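You operate a simulated robot arm through the tools that you are given. There is no shell and no other tool. Be economical: measure what you need, move in short steps, check, and stop when the job is done.

Carry out the task below with a simulated robot arm. There is one attempt and no reset: what you move stays moved.

TASK
Put one of the hoop stubs from the fitting bench top on top of the drive lock card.
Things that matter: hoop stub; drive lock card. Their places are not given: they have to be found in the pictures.

It is judged by the outcome, as a careful person would: the job done as asked, and still so three seconds after it is handed in. It fails if anything else is knocked over, pushed out of place, dropped, spilled or broken.

THE ROBOT
A 7-joint arm with a two-finger parallel gripper, fixed in place. Base frame: the origin is at the foot of the arm, x ahead of it, y to its left, z up; the work surface is at about z = 0. Lengths are in mm, angles in degrees, forces in N, time in s.
With the tool pointing down near the work surface it reaches from about 240 to 620 mm from the base axis. Its first joint turns from -66.0 to 66.0 degrees. Payload 2.6 kg.
Tool frame: the origin (TCP) lies between the finger pads and is the grasp point; the fingertips stand 30 mm ahead of it; z points along the fingers, y is the line along which they close. The gripper opens to 94 mm. The fingers are 28 mm wide and 10 mm thick; the gripper's body (50 by 96 mm) begins 55 mm behind the TCP.
Orientation is told as [roll, pitch, yaw] about the base's x, y, z axes, in that order, counted from this pose: with the fingers straight down and closing along the base's y, the tool's x points along the base's -x, its y along +y and its z along -z.

THE INTERFACE
- The arm moves only by the tool jog_arm. Its argument "deltas" is a list of rows, each a list of 7 numbers: the shift along the base's x, y, z in mm, then the turn, a rotation vector about the base's x, y, z in degrees, then the opening, from 0 (shut) to 1 (fully open). In form: [[tx, ty, tz, rx, ry, rz, claw], ...]. A call has 1 to 10 rows; each row shifts and turns the commanded pose from where the row before left it. A row lasts 0.2 s, in which the tool goes at most 50 mm and 8.6 degrees; a call with a longer step from one row to the next is refused whole, and so is a gripper value outside its range. A pose out of reach is approached as far as the arm can. The call stops where the force on the tool passes 40 N (or 10 N more than at its start, if that is more) or the arm is blocked; 0.2 s more then pass. The fingers move at their own pace (about 72 mm/s each) and stop on an object; they squeeze with about 32 N. The grip force told is the motor's: it shows also when the fingers shut on nothing. Time passes only in rows, and 0.2 s behind the last, so rows that do not move let the fingers close. It gives the time, the measured TCP pose, the force on the tool (base axes), the opening and the grip force at its end, in the units of the frame above (readings bear some noise), and new pictures: "pictures" is both (left out), scene, wrist or none.
- Cameras (640 x 400 px; columns grow to the right, rows downward): "scene" is fixed at [55.9, 466.8, 551.9]; the picture's right is [-0.40, -0.92, 0.00], its down [-0.62, 0.27, -0.73] and it looks along [0.67, -0.29, -0.68] (base axes); focal length 299 px, centre (320, 200). "wrist" rides on the gripper at [-37, 0, -58] in the tool frame; the picture's right is [0.00, -1.00, 0.00], its down [0.97, 0.00, -0.24] and it looks along [0.24, 0.00, 0.97] (tool axes); focal length 218 px, centre (320, 200).
- pixel_to_xyz(camera, pixels): for up to 12 pixels [column, row] of the newest picture of that camera ("zoom" is the newest enlarged one), the place [x, y, z] in the base frame of the surface seen there, good to about 2 mm. No time passes.
- inspect(camera, box): a new picture of the part [left, top, right, bottom] of that camera's present view, enlarged. No time passes.
- job_done(): hands the job in; it is judged then, once.

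Work in short steps. Measure before you move; look again where a grasp or a placing could have gone wrong, and mend it. You have 60 turns and 100 pictures in all, the two below and enlarged ones among them. Open the gripper and draw the arm clear of the work before you hand the job in, unless the task says otherwise; then end with one line.

The tools are called after "Emit:" by a JSON object that holds its "method" and its "body". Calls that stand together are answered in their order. jog_arm: Moves the arm, as the interface text tells. Its arguments: {"type":"object","properties":{"deltas":{"type":"array","items":{"type":"array","items":{"type":"number"}}},"pictures":{"type":"string","enum":["both","scene","wrist","none"]}},"required":["deltas"]} The other tools are called the same way: pixel_to_xyz (camera, pixels) gives the place of the surface under pixels of a picture; inspect (camera, box) takes an enlarged picture of a part of a camera's view; job_done () hands the job in.

At the start:

```text
clock: 0.0
eef_pos: [381.8, 173.9, 324.3]
ee_rot: [0.1, 0.1, 0.0]
wrist_force: [-0.8, -0.6, -0.2]
opening: 94.0
grip_force: 0.1
```

scene: 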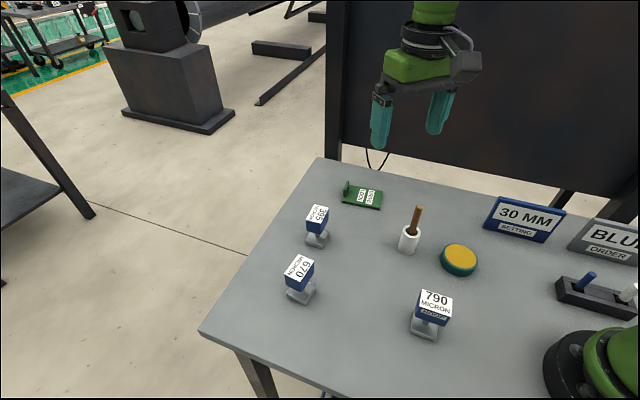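
wrist: 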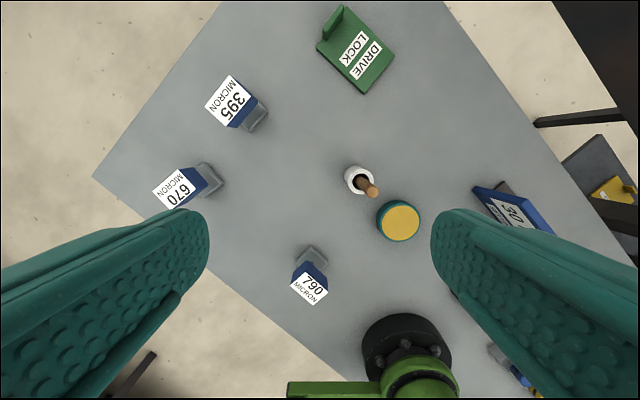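

I'll zoom in on the bench to identify the objects and read the signs.

Emit:
{"method": "inspect", "body": {"camera": "scene", "box": [270, 170, 480, 345]}}

Emit:
{"method": "inspect", "body": {"camera": "scene", "box": [470, 180, 640, 340]}}

Emit:
{"method": "inspect", "body": {"camera": "wrist", "box": [140, 0, 440, 310]}}

```text
2.29 times, centred on (375, 258) of scene
```

zoom: 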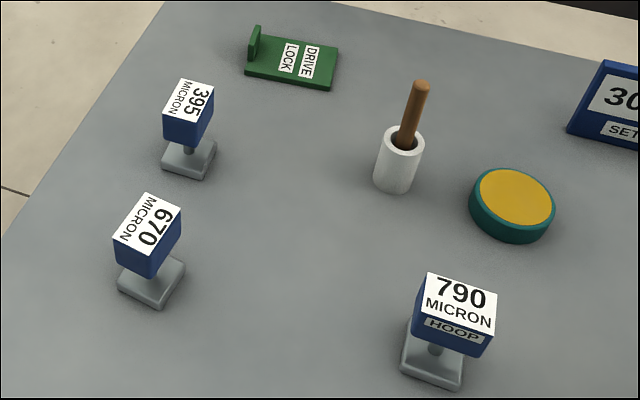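

```text
2.50 times, centred on (555, 260) of scene
```

zoom: 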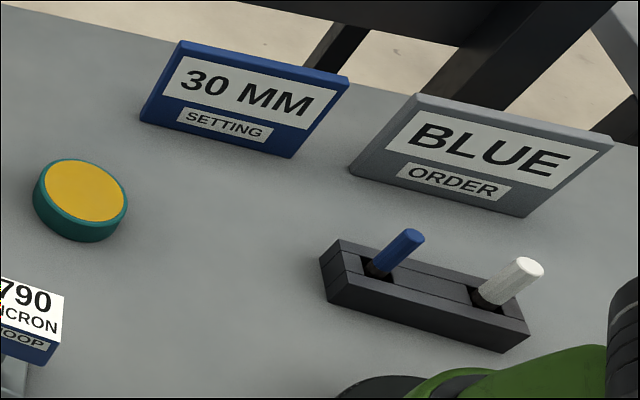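

```text
1.29 times, centred on (290, 155) of wrist
```

zoom: 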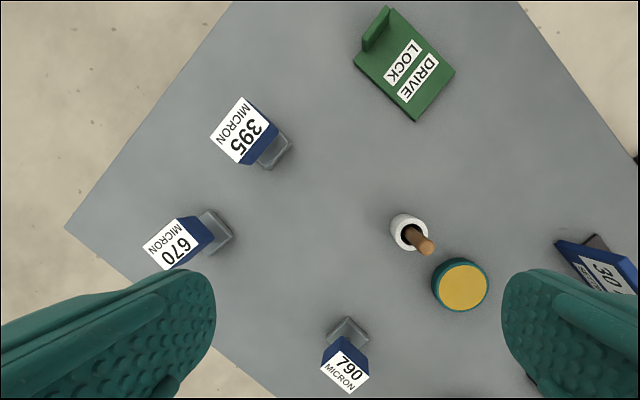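

The 790 stub's front reads "HOOP", so I'll use that one. Now I'll measure it, the card and the neighbours.

Emit:
{"method": "inspect", "body": {"camera": "scene", "box": [395, 275, 475, 350]}}

Emit:
{"method": "pixel_to_xyz", "body": {"camera": "scene", "pixels": [[421, 291], [452, 297], [449, 319], [417, 311], [407, 329], [437, 340], [411, 237], [416, 207], [459, 256], [425, 340]]}}

Emit:
{"method": "pixel_to_xyz", "body": {"camera": "wrist", "pixels": [[344, 8], [395, 52], [365, 92], [319, 50], [355, 50], [327, 30], [341, 10], [308, 288], [325, 295], [310, 304], [292, 288], [303, 262]]}}

```text
5.33 times, centred on (435, 312) of scene
```

zoom: 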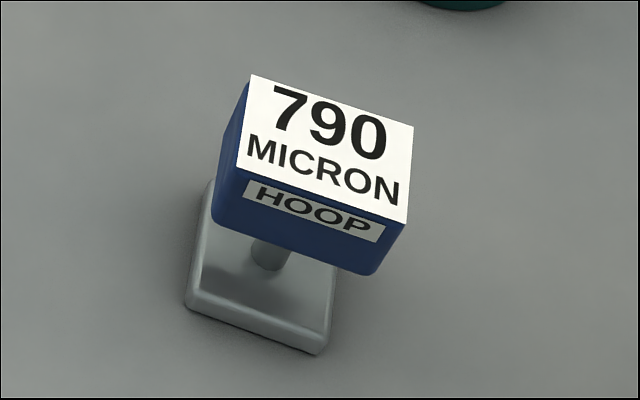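

```text
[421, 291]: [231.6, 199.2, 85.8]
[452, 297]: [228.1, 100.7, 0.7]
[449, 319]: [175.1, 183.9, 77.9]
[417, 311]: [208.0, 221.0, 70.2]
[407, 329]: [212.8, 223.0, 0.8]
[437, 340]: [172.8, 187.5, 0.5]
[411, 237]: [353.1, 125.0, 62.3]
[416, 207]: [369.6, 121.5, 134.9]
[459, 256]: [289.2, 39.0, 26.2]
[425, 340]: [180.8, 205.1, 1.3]
```

```text
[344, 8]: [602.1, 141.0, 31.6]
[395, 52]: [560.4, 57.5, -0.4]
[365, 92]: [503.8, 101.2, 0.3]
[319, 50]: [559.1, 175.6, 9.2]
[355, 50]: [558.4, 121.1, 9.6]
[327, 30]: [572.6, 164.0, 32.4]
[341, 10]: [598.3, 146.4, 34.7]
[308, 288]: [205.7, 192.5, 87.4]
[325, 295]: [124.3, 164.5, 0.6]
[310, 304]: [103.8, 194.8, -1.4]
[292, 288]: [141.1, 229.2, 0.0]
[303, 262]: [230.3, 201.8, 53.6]
```

Emit:
{"method": "pixel_to_xyz", "body": {"camera": "zoom", "pixels": [[255, 82], [408, 130], [402, 216], [242, 163], [325, 145], [215, 215], [365, 268], [270, 258], [192, 300], [318, 345], [330, 270], [208, 195]]}}

Emit:
{"method": "inspect", "body": {"camera": "wrist", "box": [305, 0, 405, 100]}}

```text
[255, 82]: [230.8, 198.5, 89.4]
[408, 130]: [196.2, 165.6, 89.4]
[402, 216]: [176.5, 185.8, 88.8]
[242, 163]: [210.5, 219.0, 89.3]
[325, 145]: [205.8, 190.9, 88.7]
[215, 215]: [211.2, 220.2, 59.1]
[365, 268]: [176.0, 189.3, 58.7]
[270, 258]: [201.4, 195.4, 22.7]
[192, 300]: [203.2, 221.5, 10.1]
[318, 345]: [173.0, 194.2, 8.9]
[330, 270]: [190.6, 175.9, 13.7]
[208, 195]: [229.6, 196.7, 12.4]
```

```text
4.00 times, centred on (355, 50) of wrist
```

zoom: 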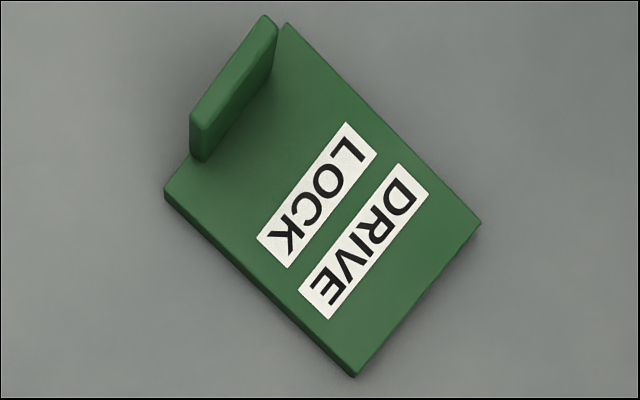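

Emit:
{"method": "pixel_to_xyz", "body": {"camera": "zoom", "pixels": [[170, 188], [350, 368], [474, 224], [290, 32], [205, 160], [272, 80], [320, 160], [350, 240], [196, 118], [265, 20]]}}

Emit:
{"method": "jog_arm", "body": {"deltas": [[-30, 4, -20, 0, 0, 7.5, 1], [-30, 4, -20, 0, 0, 7.5, 1], [-30, 4, -20, 0, 0, 7.5, 1], [-30, 4, -20, 0, 0, 7.5, 1], [-30, 2, -20, 0, 0, 7.5, 1], [-28, 1, -20, 0, 0, 7.5, 1], [0, 0, 0, 0, 0, 0, 1]]}}

```text
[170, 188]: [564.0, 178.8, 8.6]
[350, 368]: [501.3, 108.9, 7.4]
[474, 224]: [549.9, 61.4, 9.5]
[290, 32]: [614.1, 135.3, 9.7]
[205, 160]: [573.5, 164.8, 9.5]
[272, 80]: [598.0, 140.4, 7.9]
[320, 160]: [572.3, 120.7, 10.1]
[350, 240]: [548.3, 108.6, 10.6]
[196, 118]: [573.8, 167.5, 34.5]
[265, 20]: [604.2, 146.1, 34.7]
```

```text
clock: 1.6
eef_pos: [203.1, 194.1, 203.7]
ee_rot: [0.0, 0.0, 45.0]
wrist_force: [-0.9, -1.0, 0.3]
opening: 93.9
grip_force: 0.0
```

scene: 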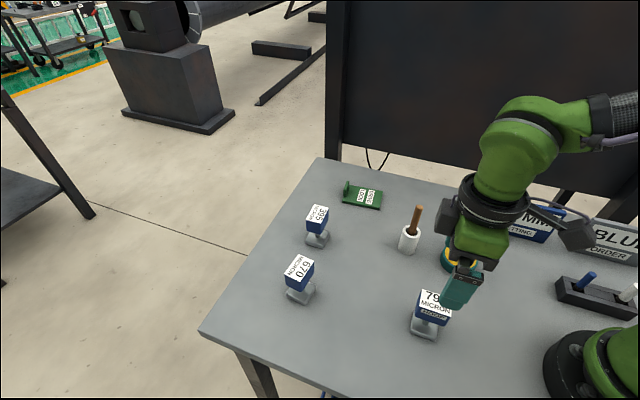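
wrist: 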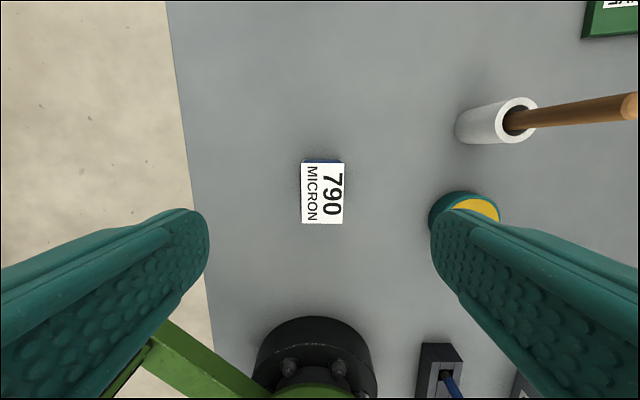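

The gripper is above the 790 stub and lined up with its short side (pixel 322,193). Card: centre about (557,121), top z 9.5, with the lip at its far-left end. I'll descend to z≈73 and close.

Emit:
{"method": "jog_arm", "body": {"deltas": [[0, -1, -40, 0, 0, 0, 1], [0, 0, -40, 0, 0, 0, 1], [0, 0, -30, 0, 0, 0, 1], [0, 0, -15, 0, 0, 0, 1], [0, 0, -6, 0, 0, 0, 1], [0, 0, 0, 0, 0, 0, 1]]}}

```text
clock: 3.0
eef_pos: [205.3, 191.8, 73.1]
ee_rot: [-0.1, 0.0, 45.0]
wrist_force: [0.0, -0.1, -0.1]
opening: 94.1
grip_force: 0.1
```

scene: 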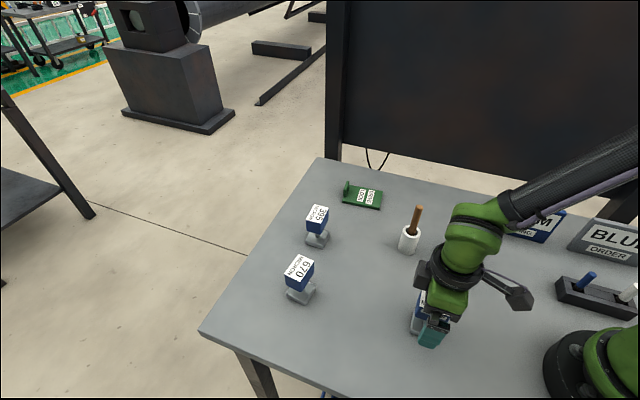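
wrist: 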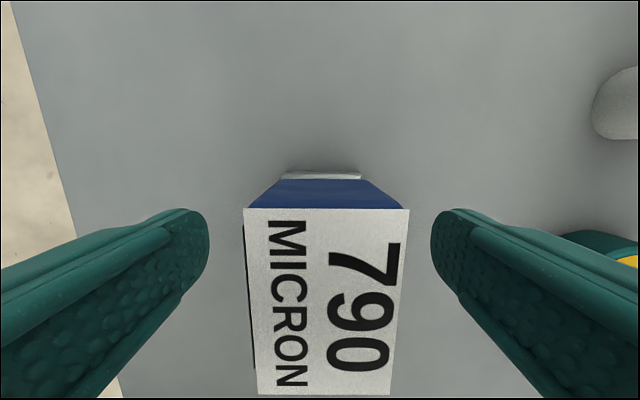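

The stub sits between the fingers, so I'll close on it.

Emit:
{"method": "jog_arm", "body": {"deltas": [[0, 0, 0, 0, 0, 0, 0], [0, 0, 0, 0, 0, 0, 0], [0, 0, 0, 0, 0, 0, 0], [0, 0, 0, 0, 0, 0, 0]], "pictures": "wrist"}}

```text
clock: 4.0
eef_pos: [204.5, 192.0, 73.4]
ee_rot: [0.0, 0.0, 45.0]
wrist_force: [1.0, -1.2, 0.5]
opening: 40.0
grip_force: 31.8
```

wrist: 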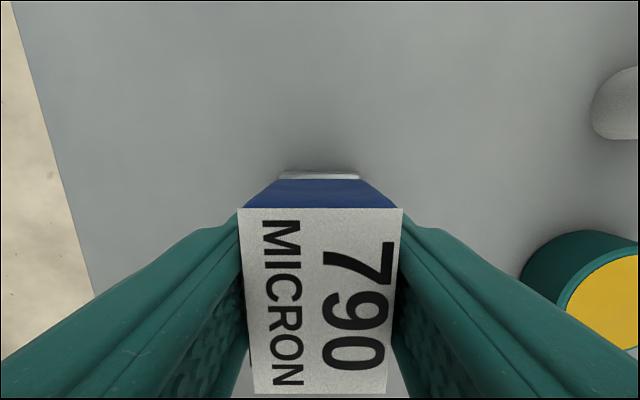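

It gripped at 40 mm with 32 N. I'll lift it straight up and check.

Emit:
{"method": "jog_arm", "body": {"deltas": [[0, 0, 15, 0, 0, 0, 0], [0, 0, 35, 0, 0, 0, 0], [0, 0, 40, 0, 0, 0, 0], [0, 0, 40, 0, 0, 0, 0], [0, 0, 20, 0, 0, 0, 0]]}}

```text
clock: 5.2
eef_pos: [204.4, 191.4, 223.6]
ee_rot: [0.0, 0.0, 44.9]
wrist_force: [-0.2, -0.2, -3.4]
opening: 40.1
grip_force: 31.6
```

scene: 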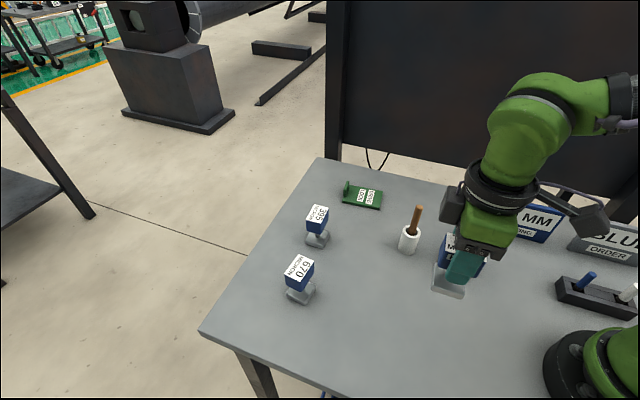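
wrist: 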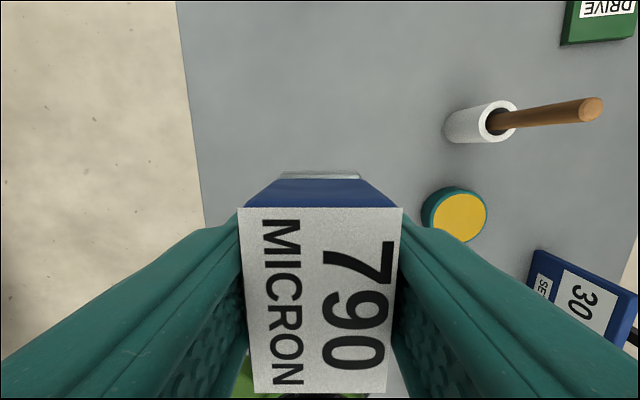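

The stub is firmly held. I'll rise a little to clear the wooden handle (top z≈140), then carry it to above the card.

Emit:
{"method": "jog_arm", "body": {"deltas": [[0, 0, 30, 0, 0, 0, 0], [35, 0, 10, 0, 0, 0, 0], [40, 0, 0, 0, 0, 0, 0], [40, 0, 0, 0, 0, 0, 0], [40, 0, 0, 0, 0, 0, 0], [40, -5, 0, 0, 0, 0, 0], [40, -15, 0, 0, 0, 0, 0], [40, -20, 0, 0, 0, 1, 0], [40, -20, 0, 0, 0, 1, 0], [34, -15, 0, 0, 0, 2, 0]]}}

```text
clock: 7.4
eef_pos: [554.8, 117.8, 264.0]
ee_rot: [0.0, 0.0, 49.1]
wrist_force: [0.6, -0.2, -1.8]
opening: 39.9
grip_force: 32.1
```

scene: 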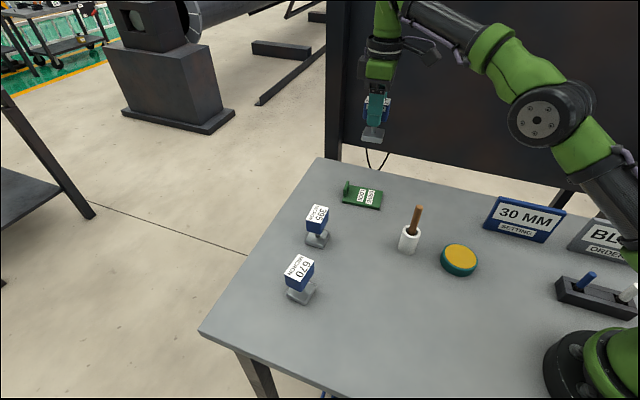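
wrist: 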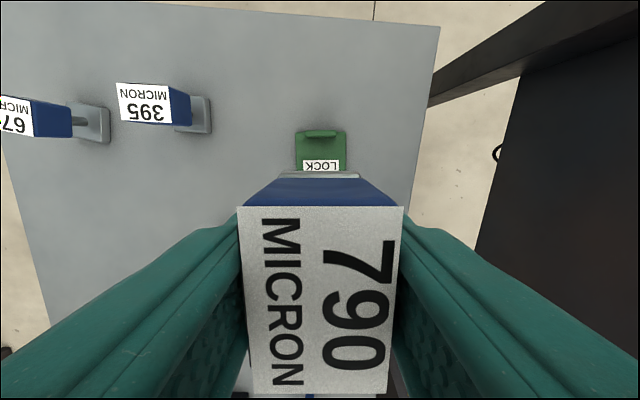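

Everything is aligned with the card. I'll go down to about 27 mm above it and check the clearance.

Emit:
{"method": "jog_arm", "body": {"deltas": [[-2, -2, -40, 0, 0, 0, 0], [0, 0, -45, 0, 0, 0, 0], [0, 0, -40, 0, 0, 0, 0], [0, 0, -20, 0, 0, 0, 0], [0, 0, -9, 0, 0, 0, 0], [0, 0, 0, 0, 0, 0, 0]]}}

Emit:
{"method": "inspect", "body": {"camera": "scene", "box": [320, 130, 420, 220]}}

```text
clock: 8.8
eef_pos: [552.1, 116.0, 109.1]
ee_rot: [0.2, 0.0, 48.9]
wrist_force: [-0.4, -0.6, -2.5]
opening: 40.3
grip_force: 31.9
```

scene: 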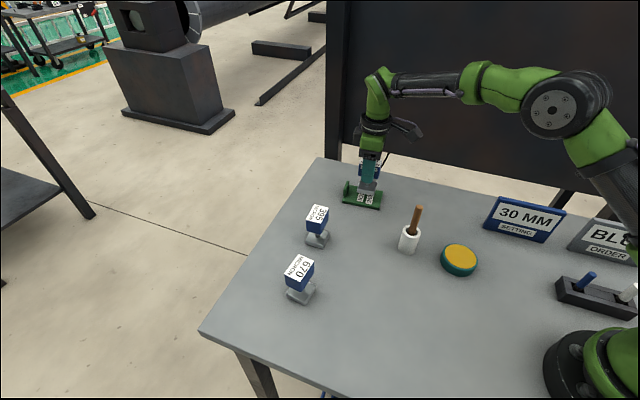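
wrist: 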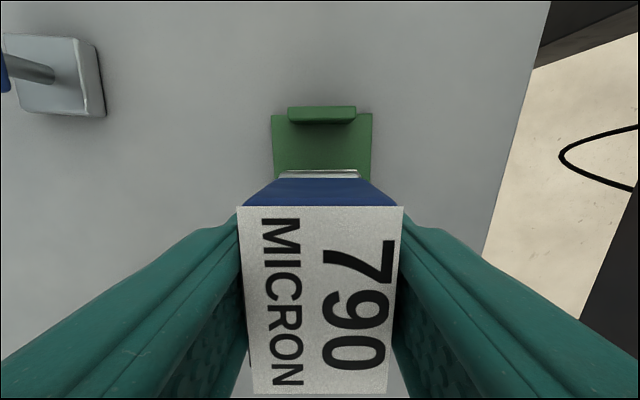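

```text
4.44 times, centred on (370, 175) of scene
```

zoom: 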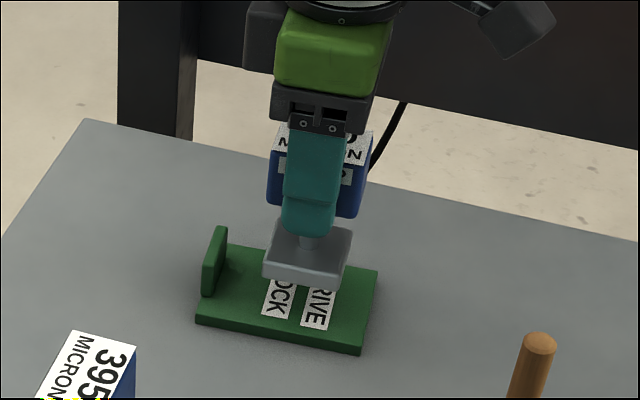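

It's centred over the card's flat part and clear of the lip. I'll lower it gently until it touches.

Emit:
{"method": "jog_arm", "body": {"deltas": [[0, 0, -12, 0, 0, 0, 0], [0, 0, -7, 0, 0, 0, 0], [0, 0, -3, 0, 0, 0, 0], [0, 0, -2, 0, 0, 0, 0], [0, 0, -1, 0, 0, 0, 0], [0, 0, 0, 0, 0, 0, 0]]}}

Emit:
{"method": "inspect", "body": {"camera": "scene", "box": [320, 130, 420, 220]}}

```text
clock: 10.2
eef_pos: [551.2, 114.5, 86.1]
ee_rot: [0.0, 0.0, 48.9]
wrist_force: [-0.6, -0.1, -2.9]
opening: 40.4
grip_force: 31.6
```

scene: 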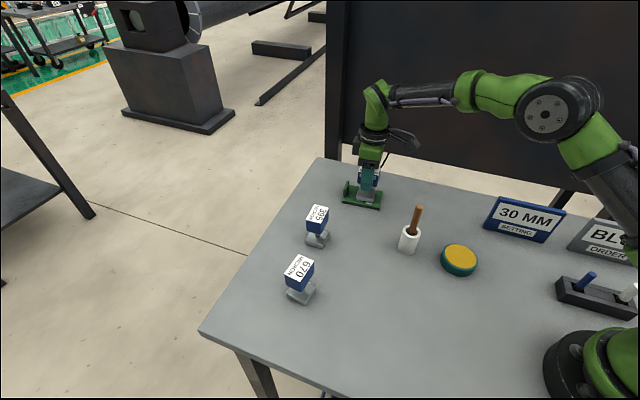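
wrist: 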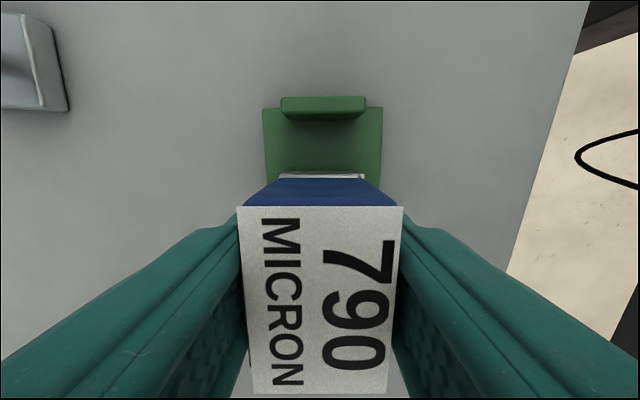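

```text
4.44 times, centred on (370, 175) of scene
```

zoom: 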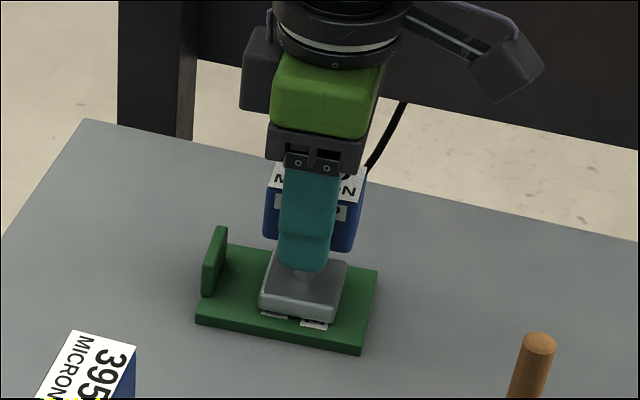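

It's about 3 mm above the card with no contact yet, so I'll continue in 1 mm steps.

Emit:
{"method": "jog_arm", "body": {"deltas": [[0, 0, -1, 0, 0, 0, 0], [0, 0, -1, 0, 0, 0, 0], [0, 0, -0.5, 0, 0, 0, 0], [0, 0, 0, 0, 0, 0, 0]], "pictures": "none"}}

```text
clock: 11.2
eef_pos: [551.5, 114.7, 82.4]
ee_rot: [0.0, 0.0, 48.9]
wrist_force: [0.8, -0.2, -2.0]
opening: 40.0
grip_force: 31.9
```

Emit:
{"method": "jog_arm", "body": {"deltas": [[0, 0, -0.5, 0, 0, 0, 0], [0, 0, -0.5, 0, 0, 0, 0], [0, 0, 0, 0, 0, 0, 0]], "pictures": "none"}}

Emit:
{"method": "inspect", "body": {"camera": "scene", "box": [335, 160, 395, 215]}}

```text
clock: 12.0
eef_pos: [552.0, 115.7, 82.6]
ee_rot: [0.0, -0.1, 48.9]
wrist_force: [-2.6, -1.3, 6.0]
opening: 39.9
grip_force: 31.5
```

```text
7.27 times, centred on (365, 188) of scene
```

zoom: 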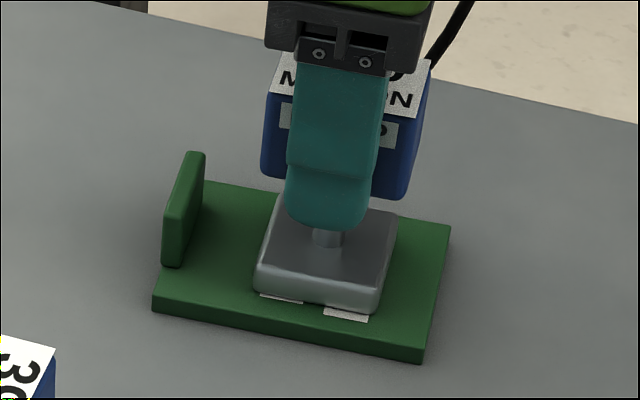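

It has made contact (Fz went from −2 to +6 N) and the base is fully on the card. I'll open the gripper, then rise straight up.

Emit:
{"method": "jog_arm", "body": {"deltas": [[0, 0, 0, 0, 0, 0, 0.6], [0, 0, 0, 0, 0, 0, 0.8], [0, 0, 0, 0, 0, 0, 0.8], [0, 0, 10, 0, 0, 0, 0.8], [0, 0, 30, 0, 0, 0, 0.8], [0, 0, 45, 0, 0, 0, 0.8], [0, 0, 45, 0, 0, 0, 0.8], [-30, 0, 40, 0, 0, 0, 0.8], [-40, 0, 20, 0, 0, 0, 0.8]]}}

Emit:
{"method": "inspect", "body": {"camera": "scene", "box": [320, 130, 420, 220]}}

```text
clock: 14.0
eef_pos: [481.3, 114.6, 272.5]
ee_rot: [0.0, 0.0, 49.0]
wrist_force: [0.6, 0.9, 0.5]
opening: 74.9
grip_force: 0.1
```

scene: 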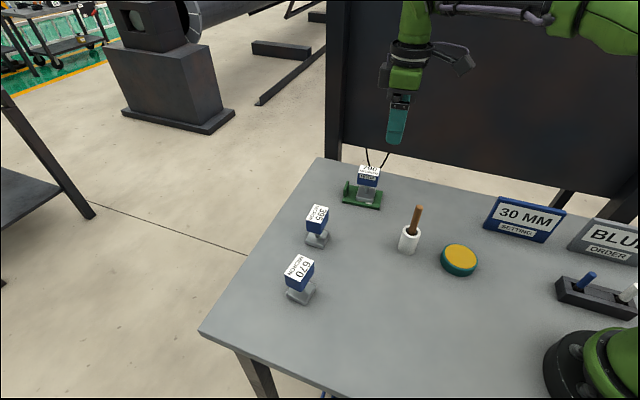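
wrist: 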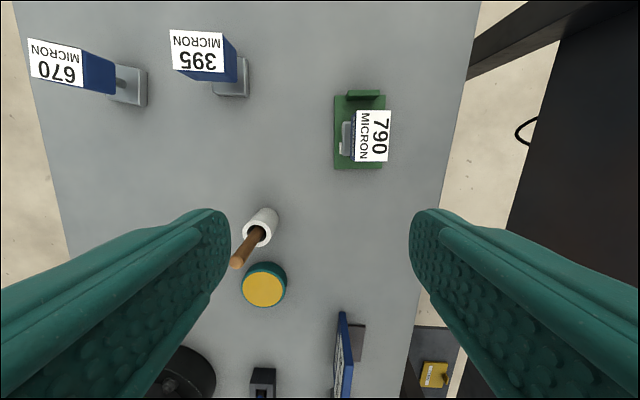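

```text
4.44 times, centred on (370, 175) of scene
```

zoom: 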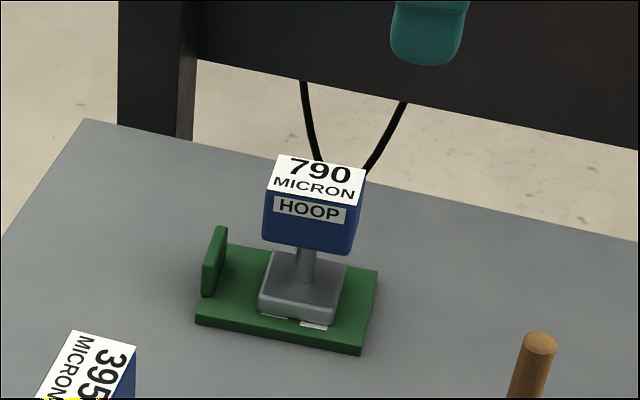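

The hoop stub stands upright on the card, nothing else has moved, and the arm is clear, so I'll hand it in.

Emit:
{"method": "job_done", "body": {}}

```text
The job is handed in.
```

The hoop stub marked 790 is standing upright on the drive lock card. The gripper is open, the arm is clear, and the last pictures show nothing else moved.
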